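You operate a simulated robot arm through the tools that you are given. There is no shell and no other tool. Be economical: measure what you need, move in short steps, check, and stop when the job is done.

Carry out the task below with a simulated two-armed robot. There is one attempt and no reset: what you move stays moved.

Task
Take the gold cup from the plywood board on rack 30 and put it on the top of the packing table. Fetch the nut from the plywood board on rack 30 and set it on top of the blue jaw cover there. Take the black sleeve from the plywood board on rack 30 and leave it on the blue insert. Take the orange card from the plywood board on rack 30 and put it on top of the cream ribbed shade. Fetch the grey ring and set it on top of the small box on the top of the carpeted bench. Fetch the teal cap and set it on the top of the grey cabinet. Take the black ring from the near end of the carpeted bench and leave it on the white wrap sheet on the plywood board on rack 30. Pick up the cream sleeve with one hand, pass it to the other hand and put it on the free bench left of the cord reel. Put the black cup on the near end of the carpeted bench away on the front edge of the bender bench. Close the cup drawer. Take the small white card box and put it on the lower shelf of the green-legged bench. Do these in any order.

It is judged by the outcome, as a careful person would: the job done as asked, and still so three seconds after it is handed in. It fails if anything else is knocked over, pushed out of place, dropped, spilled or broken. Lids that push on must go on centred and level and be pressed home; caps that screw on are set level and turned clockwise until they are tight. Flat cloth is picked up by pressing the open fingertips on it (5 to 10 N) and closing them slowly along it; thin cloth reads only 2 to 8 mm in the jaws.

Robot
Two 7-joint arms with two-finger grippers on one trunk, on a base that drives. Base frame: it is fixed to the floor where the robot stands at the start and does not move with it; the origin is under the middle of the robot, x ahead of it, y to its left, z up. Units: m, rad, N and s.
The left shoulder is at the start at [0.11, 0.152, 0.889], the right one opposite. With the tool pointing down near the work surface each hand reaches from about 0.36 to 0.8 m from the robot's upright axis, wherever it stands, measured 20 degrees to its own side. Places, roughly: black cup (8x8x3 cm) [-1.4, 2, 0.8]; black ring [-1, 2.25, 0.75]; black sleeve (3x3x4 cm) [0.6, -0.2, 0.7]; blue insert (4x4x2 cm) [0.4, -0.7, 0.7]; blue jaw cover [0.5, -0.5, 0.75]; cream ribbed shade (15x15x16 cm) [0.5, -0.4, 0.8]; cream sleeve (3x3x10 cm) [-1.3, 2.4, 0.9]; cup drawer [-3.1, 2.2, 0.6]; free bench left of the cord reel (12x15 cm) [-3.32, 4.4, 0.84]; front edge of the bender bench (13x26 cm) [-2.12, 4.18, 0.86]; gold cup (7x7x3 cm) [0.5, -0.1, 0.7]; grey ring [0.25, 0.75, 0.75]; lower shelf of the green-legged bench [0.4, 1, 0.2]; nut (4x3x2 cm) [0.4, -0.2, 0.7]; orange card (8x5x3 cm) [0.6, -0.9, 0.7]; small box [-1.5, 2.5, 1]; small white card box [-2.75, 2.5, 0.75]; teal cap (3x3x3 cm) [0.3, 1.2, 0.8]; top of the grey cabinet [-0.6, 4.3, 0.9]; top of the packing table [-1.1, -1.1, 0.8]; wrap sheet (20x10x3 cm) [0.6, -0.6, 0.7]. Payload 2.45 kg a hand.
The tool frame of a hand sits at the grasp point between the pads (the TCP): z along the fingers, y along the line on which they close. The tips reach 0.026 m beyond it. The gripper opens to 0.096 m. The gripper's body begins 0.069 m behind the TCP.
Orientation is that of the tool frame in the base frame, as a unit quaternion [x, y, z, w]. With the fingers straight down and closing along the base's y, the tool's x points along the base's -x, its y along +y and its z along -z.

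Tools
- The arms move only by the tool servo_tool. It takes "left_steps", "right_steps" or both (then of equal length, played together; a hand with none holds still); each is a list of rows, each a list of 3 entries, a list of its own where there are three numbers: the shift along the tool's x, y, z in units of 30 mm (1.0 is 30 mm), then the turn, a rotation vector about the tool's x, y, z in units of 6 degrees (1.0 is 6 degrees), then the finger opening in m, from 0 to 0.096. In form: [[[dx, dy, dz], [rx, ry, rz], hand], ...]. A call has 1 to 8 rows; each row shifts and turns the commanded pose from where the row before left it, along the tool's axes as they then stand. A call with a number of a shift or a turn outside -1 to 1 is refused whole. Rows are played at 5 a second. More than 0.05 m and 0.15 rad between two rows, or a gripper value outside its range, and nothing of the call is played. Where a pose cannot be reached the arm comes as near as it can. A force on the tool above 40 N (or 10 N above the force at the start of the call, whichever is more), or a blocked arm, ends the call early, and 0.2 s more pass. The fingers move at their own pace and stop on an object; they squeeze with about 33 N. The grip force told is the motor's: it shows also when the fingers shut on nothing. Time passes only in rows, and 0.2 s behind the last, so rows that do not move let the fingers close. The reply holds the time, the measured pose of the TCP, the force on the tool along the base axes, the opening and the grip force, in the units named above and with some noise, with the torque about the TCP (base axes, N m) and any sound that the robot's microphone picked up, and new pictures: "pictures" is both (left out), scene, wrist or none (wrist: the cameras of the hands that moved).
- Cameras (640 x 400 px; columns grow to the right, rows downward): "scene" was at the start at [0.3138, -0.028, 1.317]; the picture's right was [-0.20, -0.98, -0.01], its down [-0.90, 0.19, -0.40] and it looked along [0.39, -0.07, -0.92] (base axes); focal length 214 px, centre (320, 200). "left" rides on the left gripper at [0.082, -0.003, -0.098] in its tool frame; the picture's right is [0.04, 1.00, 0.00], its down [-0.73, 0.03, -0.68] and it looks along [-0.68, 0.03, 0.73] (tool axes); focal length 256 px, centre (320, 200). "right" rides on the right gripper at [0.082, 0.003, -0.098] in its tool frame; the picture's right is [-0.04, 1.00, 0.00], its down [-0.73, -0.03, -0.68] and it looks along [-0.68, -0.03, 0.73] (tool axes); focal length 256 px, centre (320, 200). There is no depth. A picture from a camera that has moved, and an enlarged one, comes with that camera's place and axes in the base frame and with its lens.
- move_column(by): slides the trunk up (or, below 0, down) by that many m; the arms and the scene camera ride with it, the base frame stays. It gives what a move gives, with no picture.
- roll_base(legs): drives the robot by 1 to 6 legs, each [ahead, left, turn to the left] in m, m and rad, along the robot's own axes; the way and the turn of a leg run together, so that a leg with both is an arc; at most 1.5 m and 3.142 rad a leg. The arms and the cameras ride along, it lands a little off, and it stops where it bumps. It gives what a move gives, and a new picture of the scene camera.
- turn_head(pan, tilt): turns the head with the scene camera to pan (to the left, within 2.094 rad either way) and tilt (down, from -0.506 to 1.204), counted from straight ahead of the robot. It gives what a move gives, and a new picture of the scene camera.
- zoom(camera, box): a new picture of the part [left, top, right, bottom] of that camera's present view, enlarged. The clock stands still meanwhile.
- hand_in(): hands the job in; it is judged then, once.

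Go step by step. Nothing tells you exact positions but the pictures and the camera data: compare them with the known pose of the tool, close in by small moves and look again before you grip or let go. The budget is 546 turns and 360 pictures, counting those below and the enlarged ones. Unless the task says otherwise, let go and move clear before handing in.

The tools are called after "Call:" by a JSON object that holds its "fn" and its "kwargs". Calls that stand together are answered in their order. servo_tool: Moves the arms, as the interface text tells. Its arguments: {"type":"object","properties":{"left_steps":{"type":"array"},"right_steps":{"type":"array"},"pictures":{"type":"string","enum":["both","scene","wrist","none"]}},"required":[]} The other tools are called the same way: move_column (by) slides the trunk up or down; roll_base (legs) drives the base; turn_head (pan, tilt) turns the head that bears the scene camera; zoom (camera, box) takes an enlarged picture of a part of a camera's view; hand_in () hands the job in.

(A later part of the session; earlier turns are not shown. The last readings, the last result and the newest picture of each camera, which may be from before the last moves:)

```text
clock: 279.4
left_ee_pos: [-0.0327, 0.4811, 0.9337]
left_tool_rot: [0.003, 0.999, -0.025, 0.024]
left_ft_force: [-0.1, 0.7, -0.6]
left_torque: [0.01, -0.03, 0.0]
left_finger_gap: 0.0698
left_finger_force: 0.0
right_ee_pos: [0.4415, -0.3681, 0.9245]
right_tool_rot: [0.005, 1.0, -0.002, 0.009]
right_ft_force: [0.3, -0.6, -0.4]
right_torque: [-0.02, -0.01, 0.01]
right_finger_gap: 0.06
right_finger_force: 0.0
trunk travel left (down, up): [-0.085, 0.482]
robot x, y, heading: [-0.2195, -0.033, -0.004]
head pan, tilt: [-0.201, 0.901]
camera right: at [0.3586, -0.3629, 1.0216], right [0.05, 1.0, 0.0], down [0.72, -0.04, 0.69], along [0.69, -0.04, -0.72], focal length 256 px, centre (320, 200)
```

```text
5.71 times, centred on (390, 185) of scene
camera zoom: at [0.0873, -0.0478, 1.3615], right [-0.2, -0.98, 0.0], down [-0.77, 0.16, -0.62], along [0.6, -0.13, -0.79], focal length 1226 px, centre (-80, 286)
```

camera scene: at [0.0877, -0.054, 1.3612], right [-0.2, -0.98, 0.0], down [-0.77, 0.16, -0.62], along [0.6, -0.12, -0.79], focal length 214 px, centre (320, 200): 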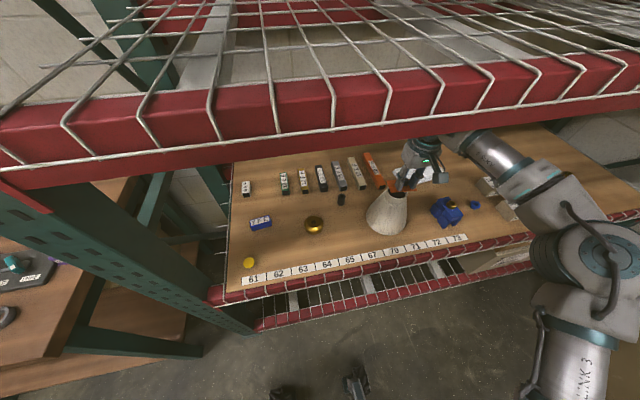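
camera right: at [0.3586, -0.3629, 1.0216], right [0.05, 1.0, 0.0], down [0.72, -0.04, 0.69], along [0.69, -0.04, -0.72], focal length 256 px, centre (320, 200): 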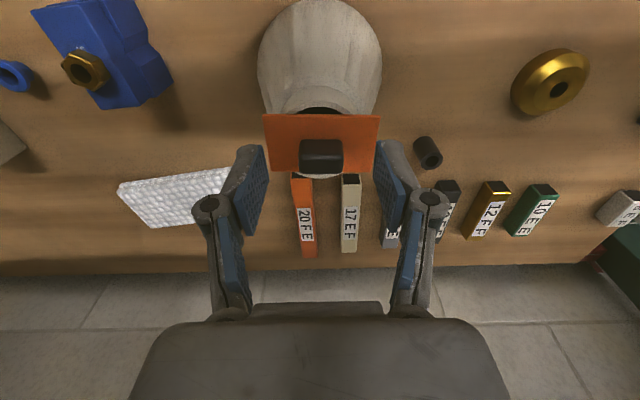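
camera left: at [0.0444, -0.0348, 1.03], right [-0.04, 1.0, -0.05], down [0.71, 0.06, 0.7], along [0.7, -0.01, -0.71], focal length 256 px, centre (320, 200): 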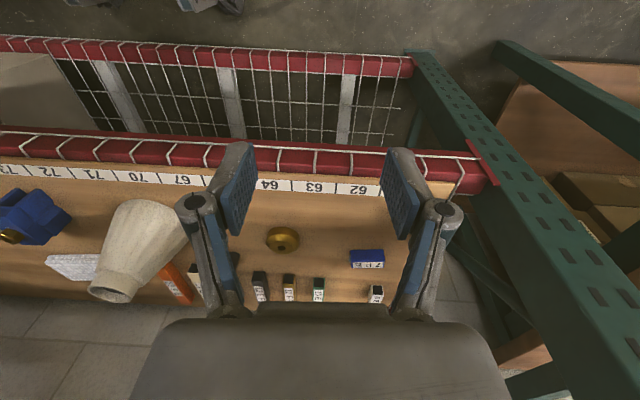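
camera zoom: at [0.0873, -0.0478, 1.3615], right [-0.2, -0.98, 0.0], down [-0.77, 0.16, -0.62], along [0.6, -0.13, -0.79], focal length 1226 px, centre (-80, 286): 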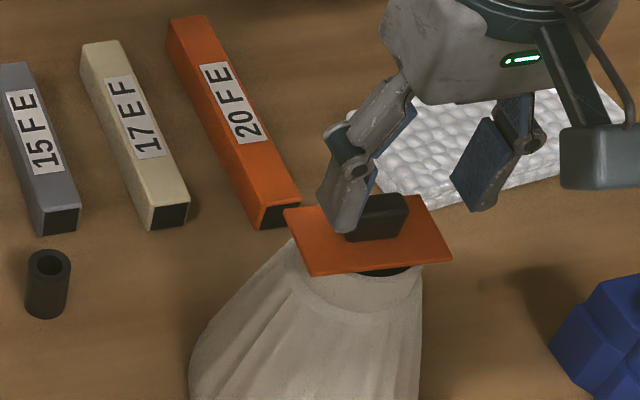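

The card rests balanced on the shade. Next, the black sleeve at about [0.556, -0.23]: sideways then forward.

Call:
{"fn": "roll_base", "kwargs": {"legs": [[0, 0.135, 0], [0.1, 0, 0]]}}

Call:
{"fn": "servo_tool", "kwargs": {"right_steps": [[[0, 0, 0.7], [0, 0, 0], 0.06], [[0, 0, 0.7], [0, 0, 0], 0.06], [[0, 0, 0.7], [0, 0, 0], 0.06], [[0, 0, 0], [0, 0, 0], 0.06], [[0, 0, 0], [0, 0, 0], 0.06], [[0, 0, 0], [0, 0, 0], 0.06]], "pictures": "wrist"}}

```text
clock: 281.5
left_ee_pos: [0.0696, 0.5895, 0.9466]
left_tool_rot: [0.003, 1.0, -0.013, 0.023]
left_ft_force: [-0.8, -0.7, 0.3]
left_torque: [0.03, -0.02, -0.05]
left_finger_gap: 0.0698
left_finger_force: 0.1
right_ee_pos: [0.5422, -0.2603, 0.9143]
right_tool_rot: [0.008, 1.0, 0.011, 0.008]
right_ft_force: [-0.4, -1.9, -1.9]
right_torque: [0.18, 0.04, -0.05]
right_finger_gap: 0.0601
right_finger_force: 0.0
trunk travel left (down, up): [-0.085, 0.482]
robot x, y, heading: [-0.1169, 0.1004, 0.002]
head pan, tilt: [-0.201, 0.901]
camera scene: at [0.1882, 0.0478, 1.3603], right [-0.2, -0.98, -0.02], down [-0.77, 0.18, -0.61], along [0.6, -0.11, -0.79], focal length 214 px, centre (320, 200)
```

scene: 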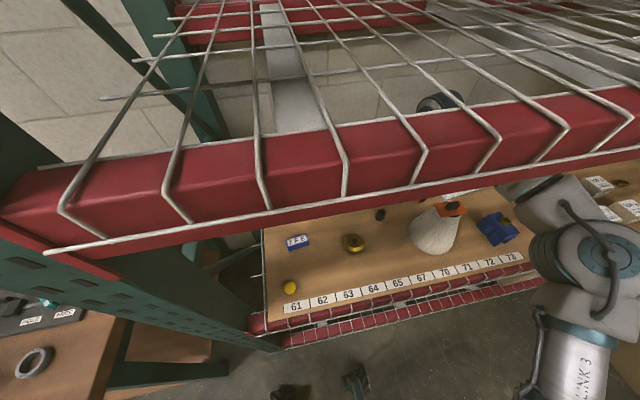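

```text
clock: 282.9
left_ee_pos: [0.0647, 0.6021, 0.9382]
left_tool_rot: [0.003, 0.999, -0.021, 0.025]
left_ft_force: [0.3, 0.0, 0.1]
left_torque: [0.01, 0.0, 0.02]
left_finger_gap: 0.0698
left_finger_force: 0.0
right_ee_pos: [0.5411, -0.2491, 0.8594]
right_tool_rot: [0.009, 1.0, 0.002, 0.01]
right_ft_force: [0.4, -1.1, -0.3]
right_torque: [0.11, -0.01, -0.01]
right_finger_gap: 0.0601
right_finger_force: 0.1
trunk travel left (down, up): [-0.085, 0.482]
robot x, y, heading: [-0.1213, 0.0992, -0.005]
head pan, tilt: [-0.201, 0.901]
camera right: at [0.4565, -0.2439, 0.9572], right [0.06, 1.0, 0.01], down [0.72, -0.04, 0.69], along [0.69, -0.04, -0.72], focal length 256 px, centre (320, 200)
```

right: 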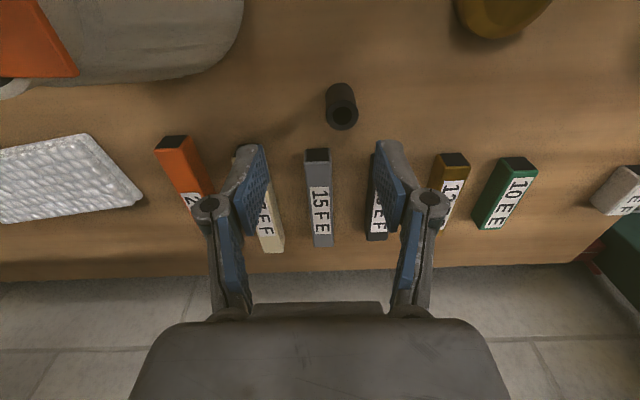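

Call:
{"fn": "servo_tool", "kwargs": {"right_steps": [[[-0.53, 0.6, 0.6], [0, 0, 0], 0.06], [[0, 0, 0.9], [0, 0, 0], 0.06], [[0, 0, 0.9], [0, 0, 0], 0.06], [[0, 0, 0.6], [0, 0, 0], 0.06], [[0, 0, 0], [0, 0, 0], 0.06], [[0, 0, 0], [0, 0, 0], 0.06]], "pictures": "wrist"}}

```text
clock: 284.3
left_ee_pos: [0.0647, 0.6238, 0.9282]
left_tool_rot: [0.003, 0.999, -0.03, 0.025]
left_ft_force: [-0.1, 0.2, -0.3]
left_torque: [0.0, -0.03, 0.01]
left_finger_gap: 0.0703
left_finger_force: 0.1
right_ee_pos: [0.5583, -0.208, 0.7776]
right_tool_rot: [0.006, 1.0, -0.007, 0.01]
right_ft_force: [0.2, 0.5, 0.7]
right_torque: [-0.01, 0.04, 0.02]
right_finger_gap: 0.0601
right_finger_force: 0.0
trunk travel left (down, up): [-0.085, 0.482]
robot x, y, heading: [-0.1228, 0.1032, -0.003]
head pan, tilt: [-0.201, 0.901]
camera right: at [0.4751, -0.2028, 0.8742], right [0.05, 1.0, -0.01], down [0.72, -0.03, 0.69], along [0.69, -0.05, -0.72], focal length 256 px, centre (320, 200)
```

right: 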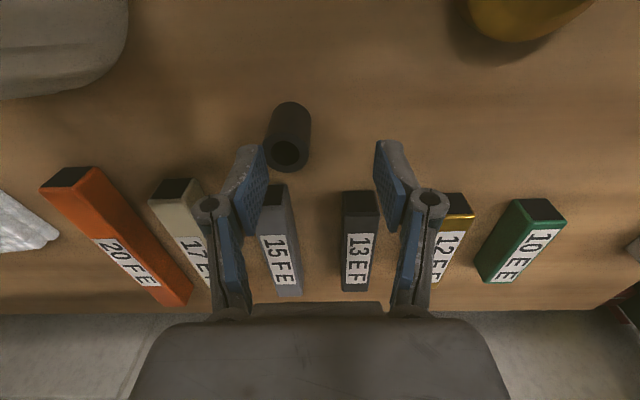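

Call:
{"fn": "servo_tool", "kwargs": {"right_steps": [[[0, 0, -0.2], [0, 0, 0], 0.07], [[0, -0.6, 0], [0, 0, 0], 0.07], [[0, 0, 0], [0, 0, 0], 0.07], [[0, 0, 0], [0, 0, 0], 0.07], [[0, 0, 0], [0, 0, 0], 0.07], [[0, 0, 0], [0, 0, 0], 0.07], [[0, 0, 0], [0, 0, 0], 0.07], [[0, 0, 0], [0, 0, 0], 0.07]], "pictures": "wrist"}}

```text
clock: 286.1
left_ee_pos: [0.0655, 0.6137, 0.9348]
left_tool_rot: [0.003, 0.999, -0.025, 0.025]
left_ft_force: [-0.4, 0.2, -0.4]
left_torque: [-0.01, 0.04, 0.02]
left_finger_gap: 0.0703
left_finger_force: 0.0
right_ee_pos: [0.5569, -0.2379, 0.7806]
right_tool_rot: [0.007, 1.0, -0.003, 0.01]
right_ft_force: [0.7, 1.3, -0.1]
right_torque: [-0.02, 0.01, -0.01]
right_finger_gap: 0.0703
right_finger_force: 0.1
trunk travel left (down, up): [-0.085, 0.482]
robot x, y, heading: [-0.1211, 0.0982, -0.005]
head pan, tilt: [-0.201, 0.901]
camera right: at [0.4739, -0.2335, 0.8771], right [0.06, 1.0, 0.0], down [0.72, -0.04, 0.69], along [0.69, -0.04, -0.72], focal length 256 px, centre (320, 200)
```

right: 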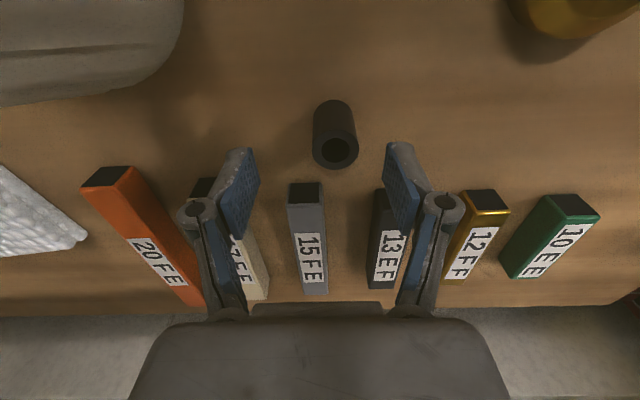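

Call:
{"fn": "servo_tool", "kwargs": {"right_steps": [[[0, 0.35, 0.4], [0, 0, 0], 0.07], [[0, 0, 0.5], [0, 0, 0], 0.07], [[0, 0, 0.4], [0, 0, 0], 0.07], [[0, 0, 0], [0, 0, 0], 0.07], [[0, 0, 0], [0, 0, 0], 0.05], [[0, 0, 0], [0, 0, 0], 0.03], [[0, 0, 0], [0, 0, 0], 0.01], [[0, 0, 0], [0, 0, 0], 0.01]], "pictures": "wrist"}}

```text
clock: 287.9
left_ee_pos: [0.0647, 0.6128, 0.9343]
left_tool_rot: [0.005, 0.999, -0.025, 0.026]
left_ft_force: [-2.1, 0.8, 1.3]
left_torque: [0.02, 0.02, -0.01]
left_finger_gap: 0.0698
left_finger_force: 0.1
right_ee_pos: [0.5586, -0.2285, 0.7406]
right_tool_rot: [0.008, 1.0, -0.002, 0.009]
right_ft_force: [0.0, 0.5, 0.1]
right_torque: [0.01, 0.01, -0.03]
right_finger_gap: 0.0265
right_finger_force: 33.3
trunk travel left (down, up): [-0.085, 0.482]
robot x, y, heading: [-0.1203, 0.1001, -0.004]
head pan, tilt: [-0.201, 0.901]
camera right: at [0.475, -0.223, 0.8381], right [0.06, 1.0, 0.0], down [0.72, -0.04, 0.69], along [0.69, -0.04, -0.72], focal length 256 px, centre (320, 200)
```

right: 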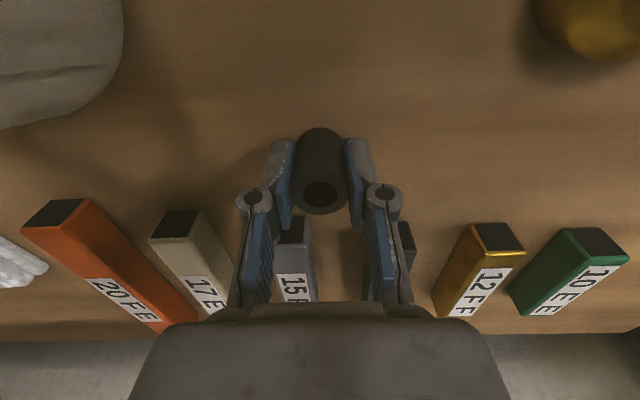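

The sleeve is gripped. I'll lift it and drive right behind the shade to the blue insert.

Call:
{"fn": "servo_tool", "kwargs": {"right_steps": [[[0, 0, -0.7], [0, 0, 0], 0.01], [[0, 0, -1], [0, 0, 0], 0.01], [[0, 0, -1], [0, 0, 0], 0.01], [[-0.3, 0, -1], [0, 0, 0], 0.01], [[0, 0, 0], [0, 0, 0], 0.01]], "pictures": "none"}}

Call:
{"fn": "roll_base", "kwargs": {"legs": [[0, -0.47, 0]]}}

Call:
{"fn": "zoom", "kwargs": {"camera": "right", "box": [0, 0, 640, 400]}}

```text
clock: 289.1
left_ee_pos: [0.0643, 0.6135, 0.9333]
left_tool_rot: [0.003, 0.999, -0.026, 0.025]
left_ft_force: [0.7, -0.2, -0.3]
left_torque: [-0.02, -0.04, -0.01]
left_finger_gap: 0.07
left_finger_force: 0.0
right_ee_pos: [0.5665, -0.2274, 0.8531]
right_tool_rot: [0.008, 1.0, -0.002, 0.009]
right_ft_force: [-0.6, -0.3, -0.1]
right_torque: [0.0, -0.02, 0.0]
right_finger_gap: 0.0265
right_finger_force: 33.7
trunk travel left (down, up): [-0.085, 0.482]
robot x, y, heading: [-0.1203, 0.0988, -0.007]
head pan, tilt: [-0.201, 0.901]
```

```text
clock: 291.9
left_ee_pos: [0.0644, 0.1563, 0.93]
left_tool_rot: [0.004, 0.999, -0.031, 0.025]
left_ft_force: [0.1, 0.0, -0.9]
left_torque: [-0.07, -0.03, 0.01]
left_finger_gap: 0.0701
left_finger_force: 0.1
right_ee_pos: [0.5627, -0.6869, 0.8564]
right_tool_rot: [0.008, 1.0, -0.007, 0.01]
right_ft_force: [-0.1, 1.0, -0.7]
right_torque: [-0.07, -0.01, -0.02]
right_finger_gap: 0.0264
right_finger_force: 32.8
trunk travel left (down, up): [-0.085, 0.482]
robot x, y, heading: [-0.1228, -0.3659, -0.01]
head pan, tilt: [-0.201, 0.901]
camera scene: at [0.1846, -0.3709, 1.3616], right [-0.21, -0.98, 0.01], down [-0.77, 0.15, -0.62], along [0.6, -0.14, -0.78], focal length 214 px, centre (320, 200)
```

scene: 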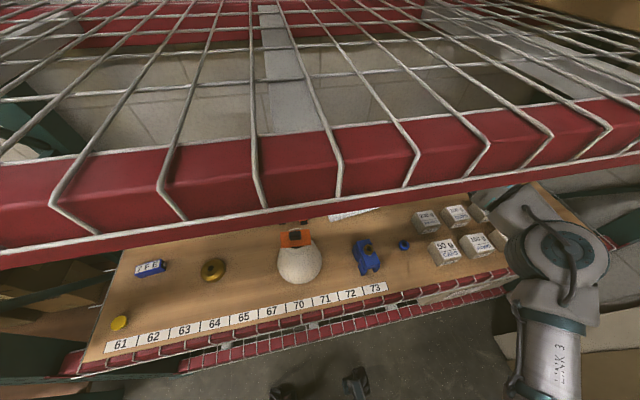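

```text
1.00 times, centred on (320, 200) of right (not enlarged: the box is as wide or as high as the picture)
camera zoom: at [0.4785, -0.6813, 0.9528], right [0.06, 1.0, -0.01], down [0.72, -0.03, 0.69], along [0.69, -0.05, -0.72], focal length 256 px, centre (320, 200)
```

zoom: 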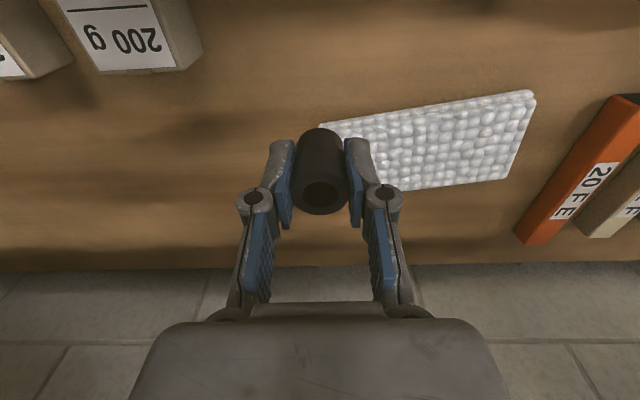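

Call:
{"fn": "roll_base", "kwargs": {"legs": [[-0.12, -0.025, 0.008]]}}

Call:
{"fn": "servo_tool", "kwargs": {"right_steps": [[[0, 0, 0.3], [0, 0, 0], 0.01], [[0, 0, 0], [0, 0, 0], 0.01], [[0, 0, 0], [0, 0, 0], 0.01], [[0, 0, 0], [0, 0, 0], 0.01], [[0, 0, 0], [0, 0, 0], 0.01], [[0, 0, 0], [0, 0, 0], 0.01], [[0, 0, 0], [0, 0, 0], 0.01], [[0, 0, 0], [0, 0, 0], 0.01]], "pictures": "wrist"}}

Call:
{"fn": "zoom", "kwargs": {"camera": "scene", "box": [330, 160, 490, 260]}}

```text
clock: 293.1
left_ee_pos: [-0.0638, 0.1226, 0.9349]
left_tool_rot: [0.0, 0.999, -0.025, 0.027]
left_ft_force: [-0.6, 0.1, 0.6]
left_torque: [0.0, -0.03, 0.01]
left_finger_gap: 0.0698
left_finger_force: 0.0
right_ee_pos: [0.4426, -0.7135, 0.8558]
right_tool_rot: [0.004, 1.0, -0.001, 0.013]
right_ft_force: [-0.6, 0.1, -0.8]
right_torque: [0.0, -0.04, -0.02]
right_finger_gap: 0.0267
right_finger_force: 32.7
trunk travel left (down, up): [-0.085, 0.482]
robot x, y, heading: [-0.2408, -0.3872, 0.003]
head pan, tilt: [-0.201, 0.901]
camera scene: at [0.0642, -0.4069, 1.3615], right [-0.2, -0.98, 0.0], down [-0.77, 0.15, -0.62], along [0.61, -0.12, -0.79], focal length 214 px, centre (320, 200)
```

scene: 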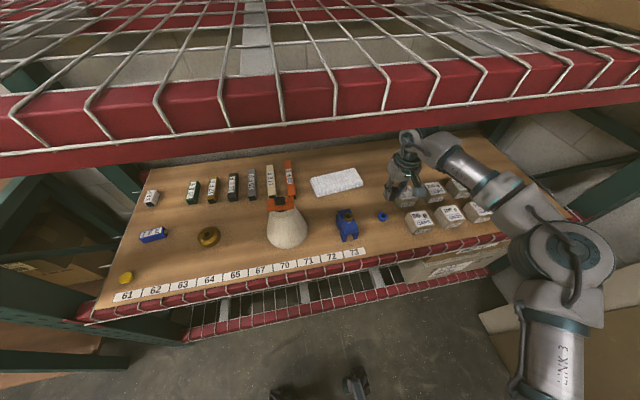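

```text
clock: 294.9
left_ee_pos: [-0.0663, 0.1232, 0.9362]
left_tool_rot: [0.001, 0.999, -0.024, 0.029]
left_ft_force: [0.6, -0.4, -0.1]
left_torque: [0.01, 0.0, 0.0]
left_finger_gap: 0.0699
left_finger_force: 0.1
right_ee_pos: [0.44, -0.7156, 0.8488]
right_tool_rot: [0.004, 1.0, -0.001, 0.014]
right_ft_force: [0.0, 0.1, 0.7]
right_torque: [0.02, 0.02, 0.0]
right_finger_gap: 0.0266
right_finger_force: 32.6
trunk travel left (down, up): [-0.085, 0.482]
robot x, y, heading: [-0.2422, -0.3948, 0.006]
head pan, tilt: [-0.201, 0.901]
camera right: at [0.3555, -0.7099, 0.9454], right [0.05, 1.0, 0.0], down [0.71, -0.03, 0.7], along [0.7, -0.04, -0.71], focal length 256 px, centre (320, 200)
```

right: 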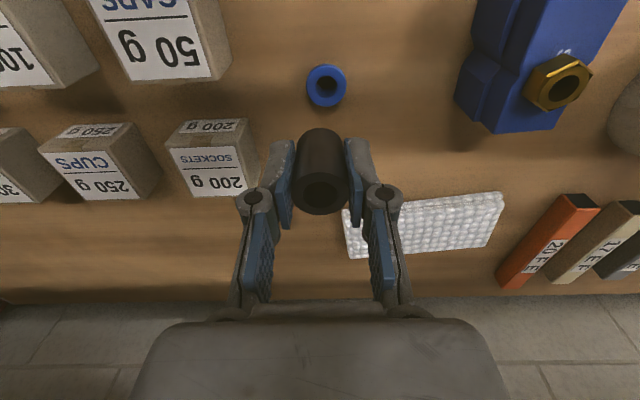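

```text
4.00 times, centred on (410, 210) of scene
camera zoom: at [0.0649, -0.4064, 1.3614], right [-0.2, -0.98, 0.0], down [-0.77, 0.15, -0.62], along [0.61, -0.12, -0.79], focal length 858 px, centre (-40, 160)
```

zoom: 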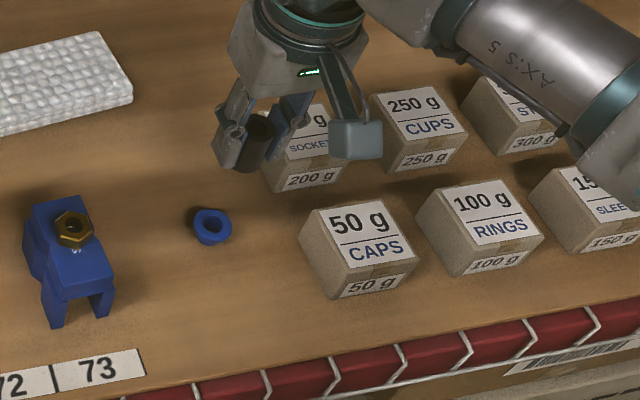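

Call:
{"fn": "servo_tool", "kwargs": {"right_steps": [[[0.07, 0.16, 0.8], [0, 0.27, 0], 0.01], [[0, 0, 0.8], [0, 0, 0], 0.01], [[0, 0, 0.7], [0, 0, 0], 0.01], [[0, 0, 0], [0, 0, 0], 0.01], [[0, 0, 0], [0, 0, 0], 0.01], [[0, 0, 0], [0, 0, 0], 0.01]], "pictures": "wrist"}}

Call:
{"fn": "zoom", "kwargs": {"camera": "scene", "box": [340, 170, 440, 240]}}

```text
clock: 296.3
left_ee_pos: [-0.0667, 0.1224, 0.9358]
left_tool_rot: [0.0, 0.999, -0.026, 0.031]
left_ft_force: [0.0, 0.6, 0.0]
left_torque: [0.02, -0.01, -0.02]
left_finger_gap: 0.07
left_finger_force: 0.0
right_ee_pos: [0.4391, -0.7102, 0.7812]
right_tool_rot: [0.003, 1.0, -0.001, -0.001]
right_ft_force: [0.0, 0.4, -0.6]
right_torque: [0.02, 0.02, 0.02]
right_finger_gap: 0.0264
right_finger_force: 33.0
trunk travel left (down, up): [-0.085, 0.482]
robot x, y, heading: [-0.2452, -0.3907, 0.005]
head pan, tilt: [-0.201, 0.901]
camera right: at [0.3572, -0.7056, 0.879], right [0.05, 1.0, 0.0], down [0.73, -0.03, 0.68], along [0.68, -0.03, -0.73], focal length 256 px, centre (320, 200)
```

right: 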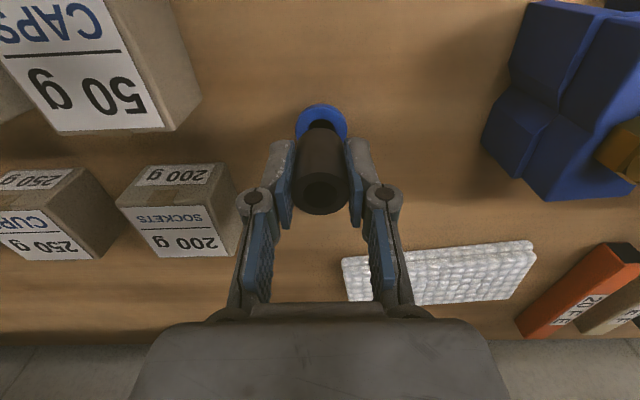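

```text
5.71 times, centred on (390, 205) of scene
camera zoom: at [0.0649, -0.4064, 1.3615], right [-0.2, -0.98, 0.0], down [-0.77, 0.15, -0.62], along [0.61, -0.12, -0.79], focal length 1226 px, centre (-80, 171)
```

zoom: 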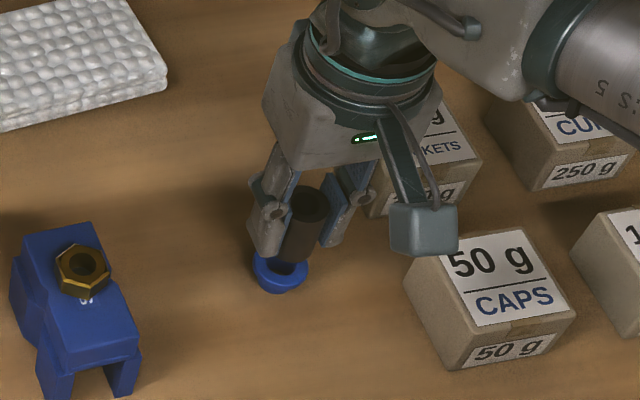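

Call:
{"fn": "servo_tool", "kwargs": {"right_steps": [[[0.1, 0.05, 0.3], [0, 0, 0], 0.01], [[0, 0, 0.2], [0, 0, 0], 0.01], [[0, 0, 0], [0, 0, 0], 0.01], [[0, 0, 0], [0, 0, 0], 0.01]], "pictures": "none"}}

Call:
{"fn": "servo_tool", "kwargs": {"right_steps": [[[0, 0, 0.1], [0, 0, 0], 0.01], [[0, 0, 0], [0, 0, 0], 0.01], [[0, 0, 0], [0, 0, 0], 0.01]], "pictures": "none"}}

Call:
{"fn": "zoom", "kwargs": {"camera": "scene", "box": [350, 180, 430, 236]}}

```text
clock: 297.3
left_ee_pos: [-0.0665, 0.1237, 0.9365]
left_tool_rot: [0.001, 0.999, -0.025, 0.03]
left_ft_force: [0.1, 0.4, 0.5]
left_torque: [-0.01, -0.01, 0.02]
left_finger_gap: 0.0699
left_finger_force: 0.0
right_ee_pos: [0.436, -0.7086, 0.7643]
right_tool_rot: [0.004, 1.0, -0.003, 0.0]
right_ft_force: [-0.3, -0.1, -0.3]
right_torque: [0.01, -0.01, -0.01]
right_finger_gap: 0.0264
right_finger_force: 33.1
trunk travel left (down, up): [-0.085, 0.482]
robot x, y, heading: [-0.2387, -0.3959, 0.003]
head pan, tilt: [-0.201, 0.901]
```

```text
clock: 298.1
left_ee_pos: [-0.0679, 0.1237, 0.9359]
left_tool_rot: [0.001, 0.999, -0.026, 0.03]
left_ft_force: [0.1, 0.3, -0.2]
left_torque: [0.01, 0.01, 0.0]
left_finger_gap: 0.07
left_finger_force: 0.1
right_ee_pos: [0.4371, -0.7076, 0.7622]
right_tool_rot: [0.003, 1.0, -0.002, 0.001]
right_ft_force: [1.2, 0.1, -0.7]
right_torque: [0.02, 0.02, 0.02]
right_finger_gap: 0.0265
right_finger_force: 33.0
trunk travel left (down, up): [-0.085, 0.482]
robot x, y, heading: [-0.2379, -0.3924, 0.002]
head pan, tilt: [-0.201, 0.901]
```

```text
7.14 times, centred on (390, 208) of scene
camera zoom: at [0.065, -0.4063, 1.3614], right [-0.2, -0.98, 0.0], down [-0.77, 0.15, -0.62], along [0.61, -0.12, -0.79], focal length 1532 px, centre (-180, 143)
```

zoom: 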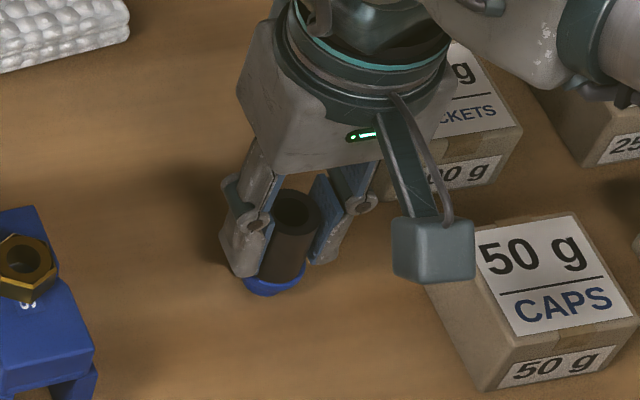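

Call:
{"fn": "servo_tool", "kwargs": {"right_steps": [[[0, 0, 0.08], [0, 0, 0], 0.01], [[0, 0, 0], [0, 0, 0], 0.01], [[0, 0, 0], [0, 0, 0], 0.01]], "pictures": "none"}}

Call:
{"fn": "servo_tool", "kwargs": {"right_steps": [[[0, 0, 0.08], [0, 0, 0], 0.01], [[0, 0, 0], [0, 0, 0], 0.01], [[0, 0, 0], [0, 0, 0], 0.01]], "pictures": "none"}}

```text
clock: 298.9
left_ee_pos: [-0.0673, 0.1241, 0.9359]
left_tool_rot: [0.0, 0.999, -0.026, 0.03]
left_ft_force: [0.4, -0.7, -0.4]
left_torque: [0.01, -0.01, -0.01]
left_finger_gap: 0.0702
left_finger_force: 0.0
right_ee_pos: [0.4368, -0.7073, 0.7603]
right_tool_rot: [0.003, 1.0, -0.002, 0.0]
right_ft_force: [0.9, -0.4, 5.3]
right_torque: [-0.04, -0.06, -0.02]
right_finger_gap: 0.0264
right_finger_force: 33.4
trunk travel left (down, up): [-0.085, 0.482]
robot x, y, heading: [-0.2417, -0.3941, 0.007]
head pan, tilt: [-0.201, 0.901]
```

```text
clock: 299.7
left_ee_pos: [-0.0688, 0.1233, 0.9361]
left_tool_rot: [0.0, 0.999, -0.025, 0.031]
left_ft_force: [0.3, -0.7, 0.0]
left_torque: [-0.02, 0.02, 0.02]
left_finger_gap: 0.0701
left_finger_force: 0.1
right_ee_pos: [0.4371, -0.7071, 0.7596]
right_tool_rot: [0.004, 1.0, -0.003, 0.003]
right_ft_force: [2.1, -3.4, 20.7]
right_torque: [-0.12, -0.2, -0.01]
right_finger_gap: 0.0266
right_finger_force: 33.5
trunk travel left (down, up): [-0.085, 0.482]
robot x, y, heading: [-0.2439, -0.3928, 0.002]
head pan, tilt: [-0.201, 0.901]
```

Seated on the insert at the expected height. I'll ease off, open and lift.

Call:
{"fn": "servo_tool", "kwargs": {"right_steps": [[[0, 0, -0.1], [0, 0, 0], 0.01], [[0, 0, 0], [0, 0, 0], 0.03], [[0, 0, 0], [0, 0, 0], 0.04], [[0, 0, 0], [0, 0, 0], 0.055], [[0, 0, -0.7], [0, 0, 0], 0.055], [[0, 0, -1], [0, 0, 0], 0.055], [[0, 0, -1], [0, 0, 0], 0.055]], "pictures": "wrist"}}

```text
clock: 301.3
left_ee_pos: [-0.0668, 0.1234, 0.9361]
left_tool_rot: [0.001, 0.999, -0.026, 0.029]
left_ft_force: [0.2, 0.3, -0.5]
left_torque: [-0.02, 0.0, 0.03]
left_finger_gap: 0.0699
left_finger_force: 0.0
right_ee_pos: [0.436, -0.7064, 0.8415]
right_tool_rot: [0.004, 1.0, -0.002, 0.0]
right_ft_force: [0.2, 0.3, 0.8]
right_torque: [0.03, -0.01, 0.0]
right_finger_gap: 0.055
right_finger_force: 0.0
trunk travel left (down, up): [-0.085, 0.482]
robot x, y, heading: [-0.2425, -0.3901, 0.001]
head pan, tilt: [-0.201, 0.901]
camera right: at [0.3532, -0.7019, 0.9405], right [0.05, 1.0, 0.0], down [0.73, -0.03, 0.68], along [0.68, -0.04, -0.73], focal length 256 px, centre (320, 200)
```

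right: 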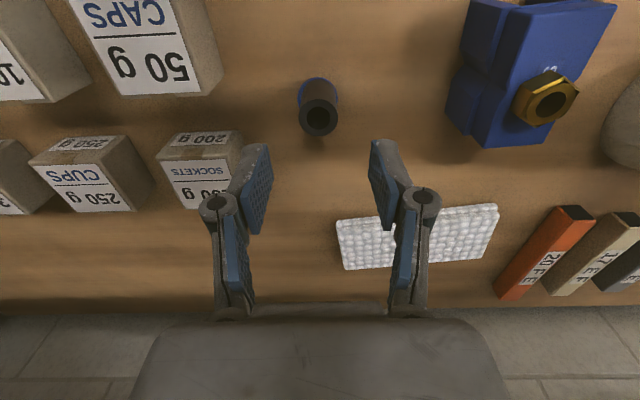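

The sleeve stands on the insert. Next the gold cup: I'll back out, move left, and come in over it.

Call:
{"fn": "roll_base", "kwargs": {"legs": [[-0.22, 0, 0], [0, 0.59, 0]]}}

Call:
{"fn": "roll_base", "kwargs": {"legs": [[0.255, 0, 0]]}}

Call:
{"fn": "servo_tool", "kwargs": {"right_steps": [[[0, 0, 0], [0, 0, 0], 0.096], [[0, 0, 0], [0, 0, 0], 0.096], [[0, 0, 0], [0, 0, 0], 0.096], [[0, 0, 0], [0, 0, 0], 0.096], [[0, 0, 0], [0, 0, 0], 0.096]], "pictures": "wrist"}}

```text
clock: 306.0
left_ee_pos: [-0.2939, 0.7131, 0.9372]
left_tool_rot: [-0.002, 0.999, -0.023, 0.029]
left_ft_force: [-0.2, 0.0, 0.1]
left_torque: [-0.03, 0.02, 0.02]
left_finger_gap: 0.07
left_finger_force: 0.1
right_ee_pos: [0.2145, -0.1158, 0.84]
right_tool_rot: [0.001, 1.0, -0.001, 0.0]
right_ft_force: [-0.7, -0.3, 0.1]
right_torque: [-0.02, 0.02, -0.04]
right_finger_gap: 0.055
right_finger_force: 0.2
trunk travel left (down, up): [-0.085, 0.482]
robot x, y, heading: [-0.4629, 0.1971, 0.003]
head pan, tilt: [-0.201, 0.901]
camera scene: at [-0.1592, 0.183, 1.3614], right [-0.19, -0.98, 0.0], down [-0.77, 0.15, -0.62], along [0.61, -0.12, -0.79], focal length 214 px, centre (320, 200)
```

scene: 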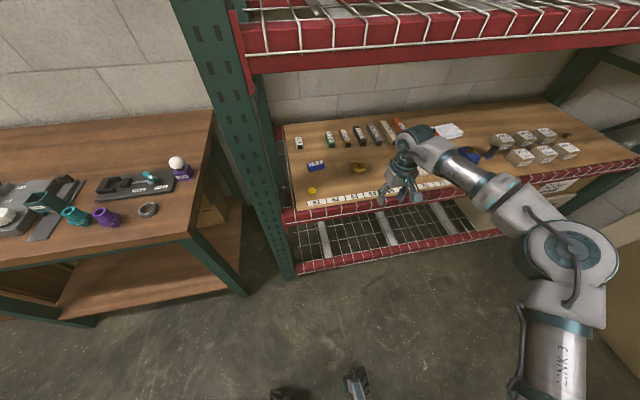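

```text
clock: 307.8
left_ee_pos: [-0.0406, 0.7157, 0.9364]
left_tool_rot: [0.002, 0.999, -0.027, 0.031]
left_ft_force: [-0.7, -0.1, -0.1]
left_torque: [0.02, 0.01, -0.01]
left_finger_gap: 0.07
left_finger_force: 0.0
right_ee_pos: [0.4663, -0.1112, 0.8426]
right_tool_rot: [0.003, 1.0, -0.001, 0.001]
right_ft_force: [-0.3, 0.2, -0.8]
right_torque: [0.03, 0.01, -0.01]
right_finger_gap: 0.0549
right_finger_force: 0.0
trunk travel left (down, up): [-0.085, 0.482]
robot x, y, heading: [-0.2137, 0.2017, 0.008]
head pan, tilt: [-0.201, 0.901]
camera scene: at [0.0952, 0.188, 1.3613], right [-0.19, -0.98, 0.0], down [-0.77, 0.15, -0.62], along [0.61, -0.12, -0.79], focal length 214 px, centre (320, 200)
```

scene: 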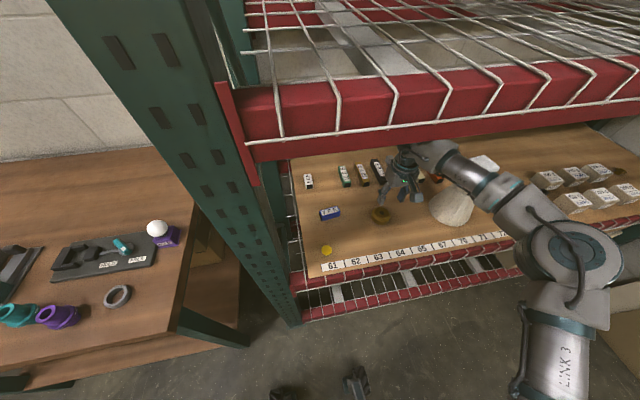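

```text
clock: 309.0
left_ee_pos: [-0.0425, 0.7167, 0.937]
left_tool_rot: [0.004, 0.999, -0.029, 0.033]
left_ft_force: [1.8, 0.6, 0.1]
left_torque: [-0.05, 0.0, 0.01]
left_finger_gap: 0.07
left_finger_force: 0.2
right_ee_pos: [0.4623, -0.1112, 0.8454]
right_tool_rot: [0.002, 1.0, -0.001, 0.004]
right_ft_force: [0.3, -0.1, 0.1]
right_torque: [0.02, 0.03, -0.02]
right_finger_gap: 0.0958
right_finger_force: 0.1
trunk travel left (down, up): [-0.085, 0.482]
robot x, y, heading: [-0.2115, 0.2047, 0.008]
head pan, tilt: [-0.201, 0.901]
camera right: at [0.3791, -0.1072, 0.9439], right [0.04, 1.0, 0.0], down [0.73, -0.03, 0.68], along [0.68, -0.03, -0.73], focal length 256 px, centre (320, 200)
```

right: 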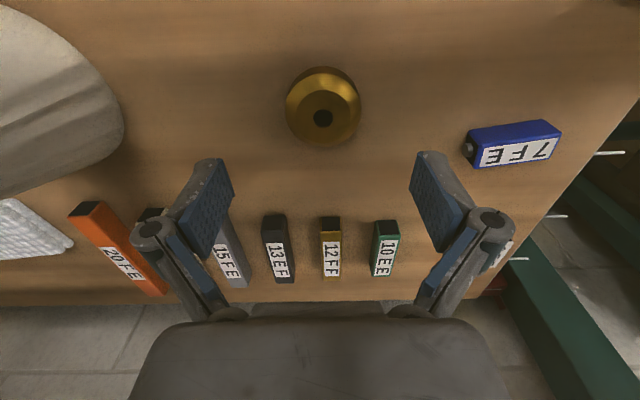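

Call:
{"fn": "servo_tool", "kwargs": {"right_steps": [[[-0.43, 0.03, 0.8], [0, 0, 0], 0.096], [[0, 0, 0.9], [0, 0, 0], 0.096], [[0, 0, 0.9], [0, 0, 0], 0.096], [[0, 0, 0.6], [0, 0, 0], 0.096], [[0, 0, 0.2], [0, 0, 0], 0.096], [[0, 0, 0], [0, 0, 0], 0.096]], "pictures": "wrist"}}

```text
clock: 310.4
left_ee_pos: [-0.0413, 0.7167, 0.9364]
left_tool_rot: [0.004, 0.999, -0.028, 0.034]
left_ft_force: [0.3, -0.1, 0.8]
left_torque: [0.02, 0.04, 0.0]
left_finger_gap: 0.0698
left_finger_force: 0.0
right_ee_pos: [0.4751, -0.1101, 0.7435]
right_tool_rot: [0.002, 1.0, -0.002, 0.003]
right_ft_force: [0.3, -0.2, 0.2]
right_torque: [0.03, 0.0, 0.03]
right_finger_gap: 0.0959
right_finger_force: 0.0
trunk travel left (down, up): [-0.085, 0.482]
robot x, y, heading: [-0.212, 0.2008, 0.007]
head pan, tilt: [-0.201, 0.901]
camera right: at [0.3921, -0.1061, 0.8414], right [0.04, 1.0, 0.0], down [0.73, -0.03, 0.68], along [0.68, -0.03, -0.73], focal length 256 px, centre (320, 200)
```

right: 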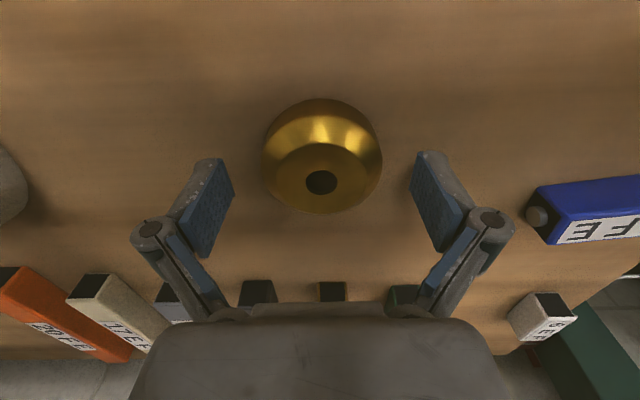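

Call:
{"fn": "servo_tool", "kwargs": {"right_steps": [[[0, 0, 0.12], [0, 0, 0], 0.096], [[0, 0, 0], [0, 0, 0], 0.08], [[0, 0, 0], [0, 0, 0], 0.07], [[0, 0, 0], [0, 0, 0], 0.05], [[0, 0, 0], [0, 0, 0], 0.03], [[0, 0, 0], [0, 0, 0], 0.03]], "pictures": "wrist"}}

```text
clock: 311.8
left_ee_pos: [-0.042, 0.7155, 0.9368]
left_tool_rot: [0.005, 0.999, -0.029, 0.033]
left_ft_force: [0.2, -0.6, 0.1]
left_torque: [-0.03, 0.05, -0.01]
left_finger_gap: 0.07
left_finger_force: 0.1
right_ee_pos: [0.4747, -0.1113, 0.7417]
right_tool_rot: [0.002, 1.0, -0.002, 0.003]
right_ft_force: [1.8, -0.4, 2.8]
right_torque: [0.09, -0.05, -0.07]
right_finger_gap: 0.0604
right_finger_force: 33.2
trunk travel left (down, up): [-0.085, 0.482]
robot x, y, heading: [-0.2085, 0.1988, 0.009]
head pan, tilt: [-0.201, 0.901]
camera right: at [0.3922, -0.1059, 0.8387], right [0.04, 1.0, 0.0], down [0.73, -0.03, 0.68], along [0.68, -0.03, -0.73], focal length 256 px, centre (320, 200)
```

right: 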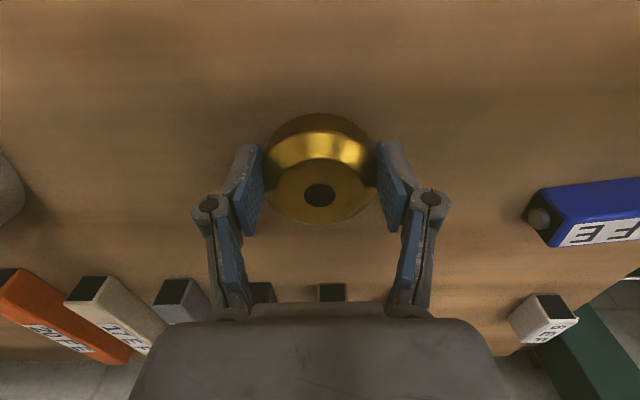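

The gold cup is gripped. I'll lift, back out, and drive to the packing table, facing it.

Call:
{"fn": "servo_tool", "kwargs": {"right_steps": [[[0, 0, -0.7], [0, 0, 0], 0.03], [[0, 0, -1], [0, 0, 0], 0.03], [[0, 0, -1], [0, 0, 0], 0.03], [[0, 0, -0.6], [0, 0, 0], 0.03]], "pictures": "none"}}

Call:
{"fn": "roll_base", "kwargs": {"legs": [[-0.4, 0, 0], [-0.25, -0.51, 0]]}}

Call:
{"fn": "servo_tool", "kwargs": {"right_steps": [[[0, 0, -1], [0, 0, 0], 0.03], [[0, 0, -1], [0, 0, 0], 0.03], [[0, 0, -1], [0, 0, 0], 0.03], [[0, 0, -0.5], [0, 0, 0], 0.03]], "pictures": "none"}}

Call:
{"fn": "roll_base", "kwargs": {"legs": [[0, 0, -1.57]]}}

```text
clock: 312.8
left_ee_pos: [-0.0422, 0.7165, 0.9364]
left_tool_rot: [0.004, 0.999, -0.029, 0.033]
left_ft_force: [0.3, -0.9, 0.0]
left_torque: [0.0, 0.02, -0.04]
left_finger_gap: 0.0701
left_finger_force: 0.0
right_ee_pos: [0.474, -0.1089, 0.839]
right_tool_rot: [0.001, 1.0, -0.002, 0.002]
right_ft_force: [0.4, 0.0, -1.0]
right_torque: [-0.02, 0.03, 0.04]
right_finger_gap: 0.0605
right_finger_force: 33.0
trunk travel left (down, up): [-0.085, 0.482]
robot x, y, heading: [-0.2086, 0.2021, 0.006]
head pan, tilt: [-0.201, 0.901]
```

```text
clock: 318.2
left_ee_pos: [-0.685, 0.1993, 0.9353]
left_tool_rot: [0.007, 0.999, -0.03, 0.033]
left_ft_force: [-0.4, 0.1, -0.1]
left_torque: [0.0, -0.01, -0.01]
left_finger_gap: 0.0702
left_finger_force: 0.0
right_ee_pos: [-0.172, -0.6296, 0.8392]
right_tool_rot: [0.003, 1.0, -0.002, 0.004]
right_ft_force: [-0.1, 1.1, -1.0]
right_torque: [-0.02, -0.02, 0.01]
right_finger_gap: 0.0602
right_finger_force: 33.2
trunk travel left (down, up): [-0.085, 0.482]
robot x, y, heading: [-0.857, -0.3195, 0.002]
head pan, tilt: [-0.201, 0.901]
camera scene: at [-0.5502, -0.3281, 1.3614], right [-0.2, -0.98, 0.0], down [-0.77, 0.15, -0.62], along [0.61, -0.12, -0.79], focal length 214 px, centre (320, 200)
```

scene: 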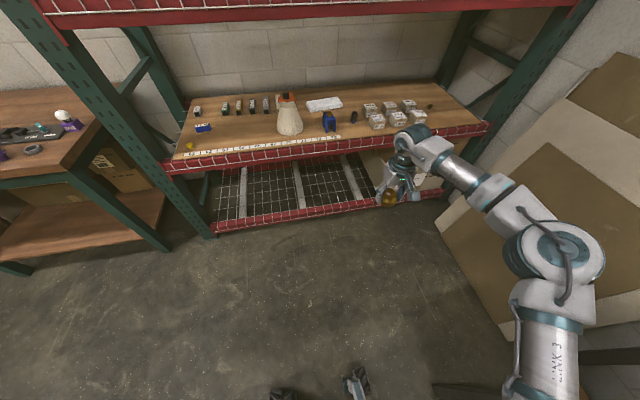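

```text
clock: 319.2
left_ee_pos: [-0.6855, 0.199, 0.9353]
left_tool_rot: [0.009, 0.999, -0.031, 0.033]
left_ft_force: [0.3, 0.4, 0.2]
left_torque: [-0.01, 0.01, 0.01]
left_finger_gap: 0.0699
left_finger_force: 0.1
right_ee_pos: [-0.1882, -0.6325, 0.9429]
right_tool_rot: [0.004, 1.0, -0.002, 0.005]
right_ft_force: [0.0, 1.2, -1.3]
right_torque: [-0.04, 0.0, 0.04]
right_finger_gap: 0.06
right_finger_force: 32.9
right hand out of reach, approached as far as the arm can: row 3, 4
trunk travel left (down, up): [-0.085, 0.482]
robot x, y, heading: [-0.8587, -0.3145, 0.008]
head pan, tilt: [-0.201, 0.901]
```

```text
clock: 322.6
left_ee_pos: [-0.3171, -0.3475, 0.9361]
left_tool_rot: [0.624, 0.78, -0.05, 0.009]
left_ft_force: [-0.1, 0.5, -0.2]
left_torque: [0.03, 0.0, -0.02]
left_finger_gap: 0.0696
left_finger_force: 0.1
right_ee_pos: [-0.9857, -1.0345, 0.9497]
right_tool_rot: [0.603, 0.797, -0.005, 0.019]
right_ft_force: [5.5, 0.8, -3.1]
right_torque: [0.03, 0.04, 0.06]
right_finger_gap: 0.0599
right_finger_force: 33.4
trunk travel left (down, up): [-0.085, 0.482]
robot x, y, heading: [-0.859, -0.3154, -1.314]
head pan, tilt: [-0.201, 0.901]
stopped in leg 1: the force on the tool passed its limit at 95 N (the readings are from after the stop); the commanded pose is now the measured one
camera scene: at [-0.7906, -0.6168, 1.3613], right [-1.0, -0.06, 0.0], down [-0.05, 0.79, -0.62], along [0.03, -0.62, -0.79], focal length 214 px, centre (320, 200)
```

scene: 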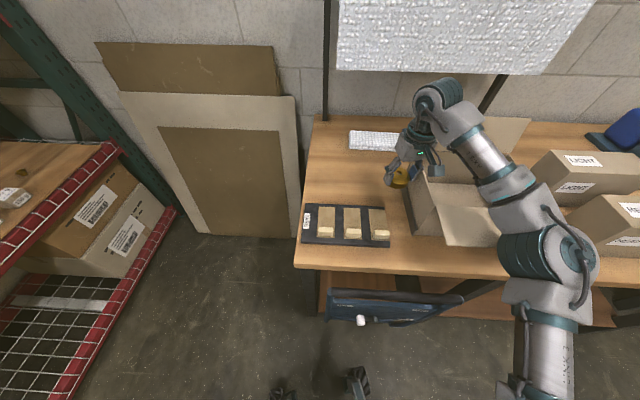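

The hand touched the open box's left wall. I'll rotate back a little and check the box.

Call:
{"fn": "roll_base", "kwargs": {"legs": [[0, 0, 0.12]]}}

Call:
{"fn": "zoom", "kwargs": {"camera": "scene", "box": [280, 80, 640, 300]}}

```text
clock: 323.5
left_ee_pos: [-0.3215, -0.2844, 0.9365]
left_tool_rot: [0.576, 0.816, -0.049, 0.013]
left_ft_force: [-0.3, -0.1, 0.9]
left_torque: [0.0, 0.0, 0.0]
left_finger_gap: 0.0698
left_finger_force: 0.1
right_ee_pos: [-0.9032, -1.0487, 0.948]
right_tool_rot: [0.555, 0.831, -0.002, 0.019]
right_ft_force: [0.6, -0.6, -0.9]
right_torque: [0.03, -0.02, -0.02]
right_finger_gap: 0.0597
right_finger_force: 33.5
trunk travel left (down, up): [-0.085, 0.482]
robot x, y, heading: [-0.8597, -0.3146, -1.193]
head pan, tilt: [-0.201, 0.901]
camera scene: at [-0.7592, -0.608, 1.3614], right [-0.98, -0.18, 0.0], down [-0.14, 0.77, -0.62], along [0.11, -0.61, -0.79], focal length 214 px, centre (320, 200)
```

scene: 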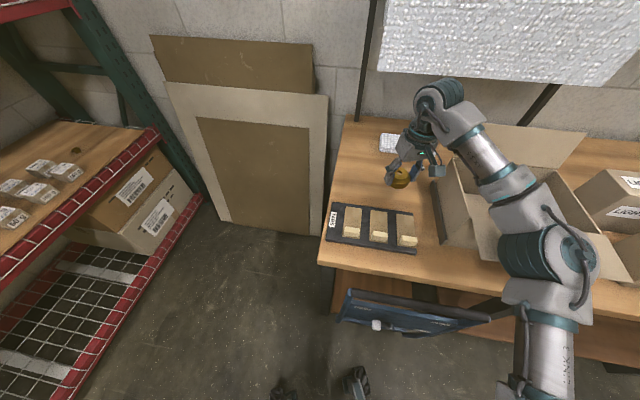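

```text
1.78 times, centred on (460, 190) of scene
camera zoom: at [-0.7592, -0.608, 1.3614], right [-0.98, -0.18, 0.0], down [-0.14, 0.77, -0.62], along [0.11, -0.61, -0.79], focal length 381 px, centre (71, 218)
```

zoom: 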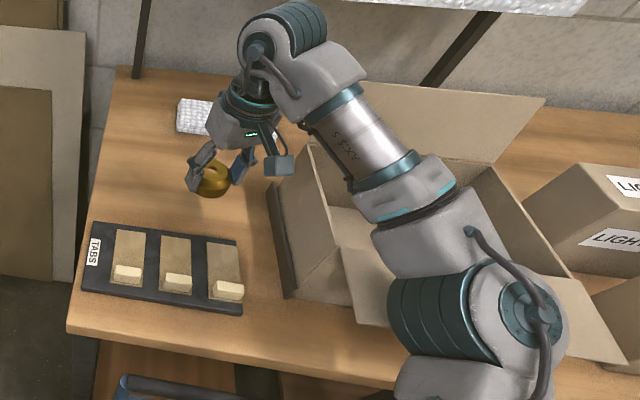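

I'll use the clear spot behind the TABS tray instead: forward a little, then lower the cup there.

Call:
{"fn": "roll_base", "kwargs": {"legs": [[0.11, 0, 0]]}}

Call:
{"fn": "servo_tool", "kwargs": {"right_steps": [[[0, -0.5, 0.5], [0, 0, 0], 0.03], [[0, 0, 0.7], [0, 0, 0], 0.03], [[0, 0, 0.7], [0, 0, 0], 0.03], [[0, 0, 0], [0, 0, 0], 0.03], [[0, 0, 0], [0, 0, 0], 0.03]], "pictures": "wrist"}}

```text
clock: 324.7
left_ee_pos: [-0.2789, -0.3768, 0.9372]
left_tool_rot: [0.578, 0.814, -0.058, 0.016]
left_ft_force: [0.0, -0.1, 1.8]
left_torque: [0.04, 0.05, 0.04]
left_finger_gap: 0.0701
left_finger_force: 0.0
right_ee_pos: [-0.8596, -1.1373, 0.9721]
right_tool_rot: [0.554, 0.832, -0.014, 0.027]
right_ft_force: [-1.5, 0.2, 13.4]
right_torque: [-0.02, 0.05, -0.01]
right_finger_gap: 0.0597
right_finger_force: 33.0
trunk travel left (down, up): [-0.085, 0.482]
robot x, y, heading: [-0.8192, -0.4208, -1.196]
head pan, tilt: [-0.201, 0.901]
camera scene: at [-0.7099, -0.687, 1.3689], right [-0.98, -0.18, 0.01], down [-0.14, 0.76, -0.63], along [0.1, -0.62, -0.78], focal length 214 px, centre (320, 200)
```

scene: 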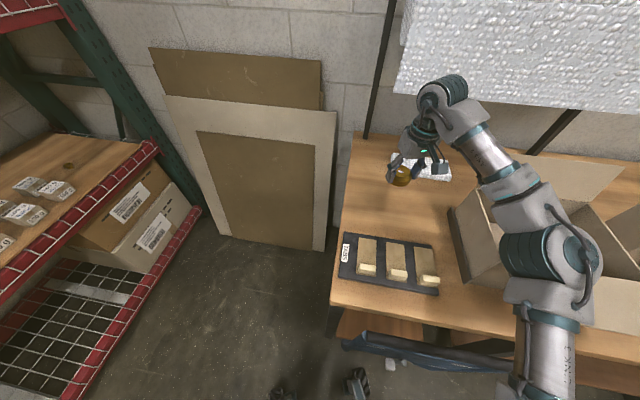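

```text
clock: 325.9
left_ee_pos: [-0.2833, -0.3863, 0.9377]
left_tool_rot: [0.581, 0.812, -0.053, 0.013]
left_ft_force: [0.7, -0.3, 0.9]
left_torque: [-0.02, 0.08, 0.03]
left_finger_gap: 0.07
left_finger_force: 0.1
right_ee_pos: [-0.8787, -1.1557, 0.9032]
right_tool_rot: [0.556, 0.831, -0.008, 0.027]
right_ft_force: [0.1, 0.3, 4.1]
right_torque: [-0.04, 0.09, -0.04]
right_finger_gap: 0.0597
right_finger_force: 33.3
trunk travel left (down, up): [-0.085, 0.482]
robot x, y, heading: [-0.8176, -0.4189, -1.188]
head pan, tilt: [-0.201, 0.901]
camera right: at [-0.91, -1.0741, 0.9973], right [0.94, 0.34, 0.02], down [0.23, -0.66, 0.72], along [0.26, -0.67, -0.7], focal length 256 px, centre (320, 200)
```

right: 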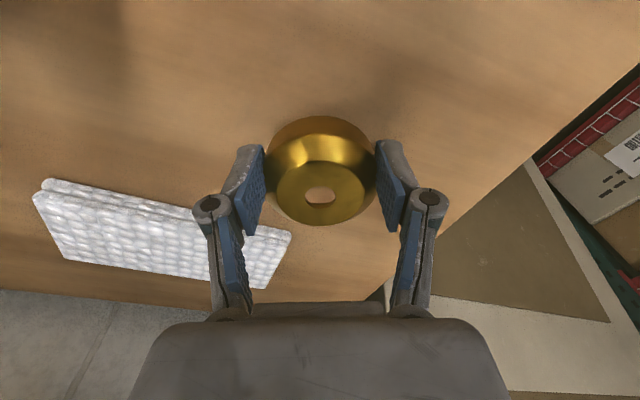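

Call:
{"fn": "servo_tool", "kwargs": {"right_steps": [[[0, 0, 0.7], [0, 0, 0], 0.03], [[0, 0, 0.7], [0, 0, 0], 0.03], [[0, 0, 0.5], [0, 0, 0], 0.03], [[0, 0, 0], [0, 0, 0], 0.03]], "pictures": "wrist"}}

```text
clock: 326.6
left_ee_pos: [-0.2871, -0.3912, 0.9388]
left_tool_rot: [0.585, 0.809, -0.05, 0.014]
left_ft_force: [0.6, -0.1, -0.3]
left_torque: [0.0, 0.04, 0.01]
left_finger_gap: 0.07
left_finger_force: 0.0
right_ee_pos: [-0.8778, -1.1583, 0.8643]
right_tool_rot: [0.554, 0.832, -0.004, 0.035]
right_ft_force: [6.9, 4.3, 15.3]
right_torque: [0.04, 0.43, -0.15]
right_finger_gap: 0.0595
right_finger_force: 33.2
trunk travel left (down, up): [-0.085, 0.482]
robot x, y, heading: [-0.815, -0.4182, -1.19]
head pan, tilt: [-0.201, 0.901]
stopped in row 3 (right hand): the force on the tool passed its limit at 45 N (the readings are from after the stop); the commanded pose is now the measured one
camera right: at [-0.9115, -1.0781, 0.9575], right [0.94, 0.35, 0.03], down [0.22, -0.66, 0.72], along [0.27, -0.67, -0.69], focal length 256 px, centre (320, 200)
```

right: 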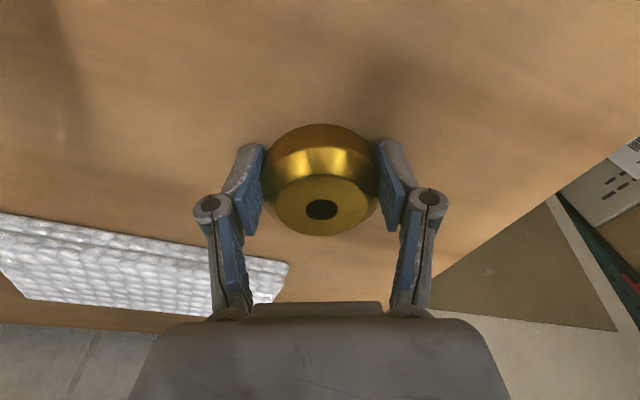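

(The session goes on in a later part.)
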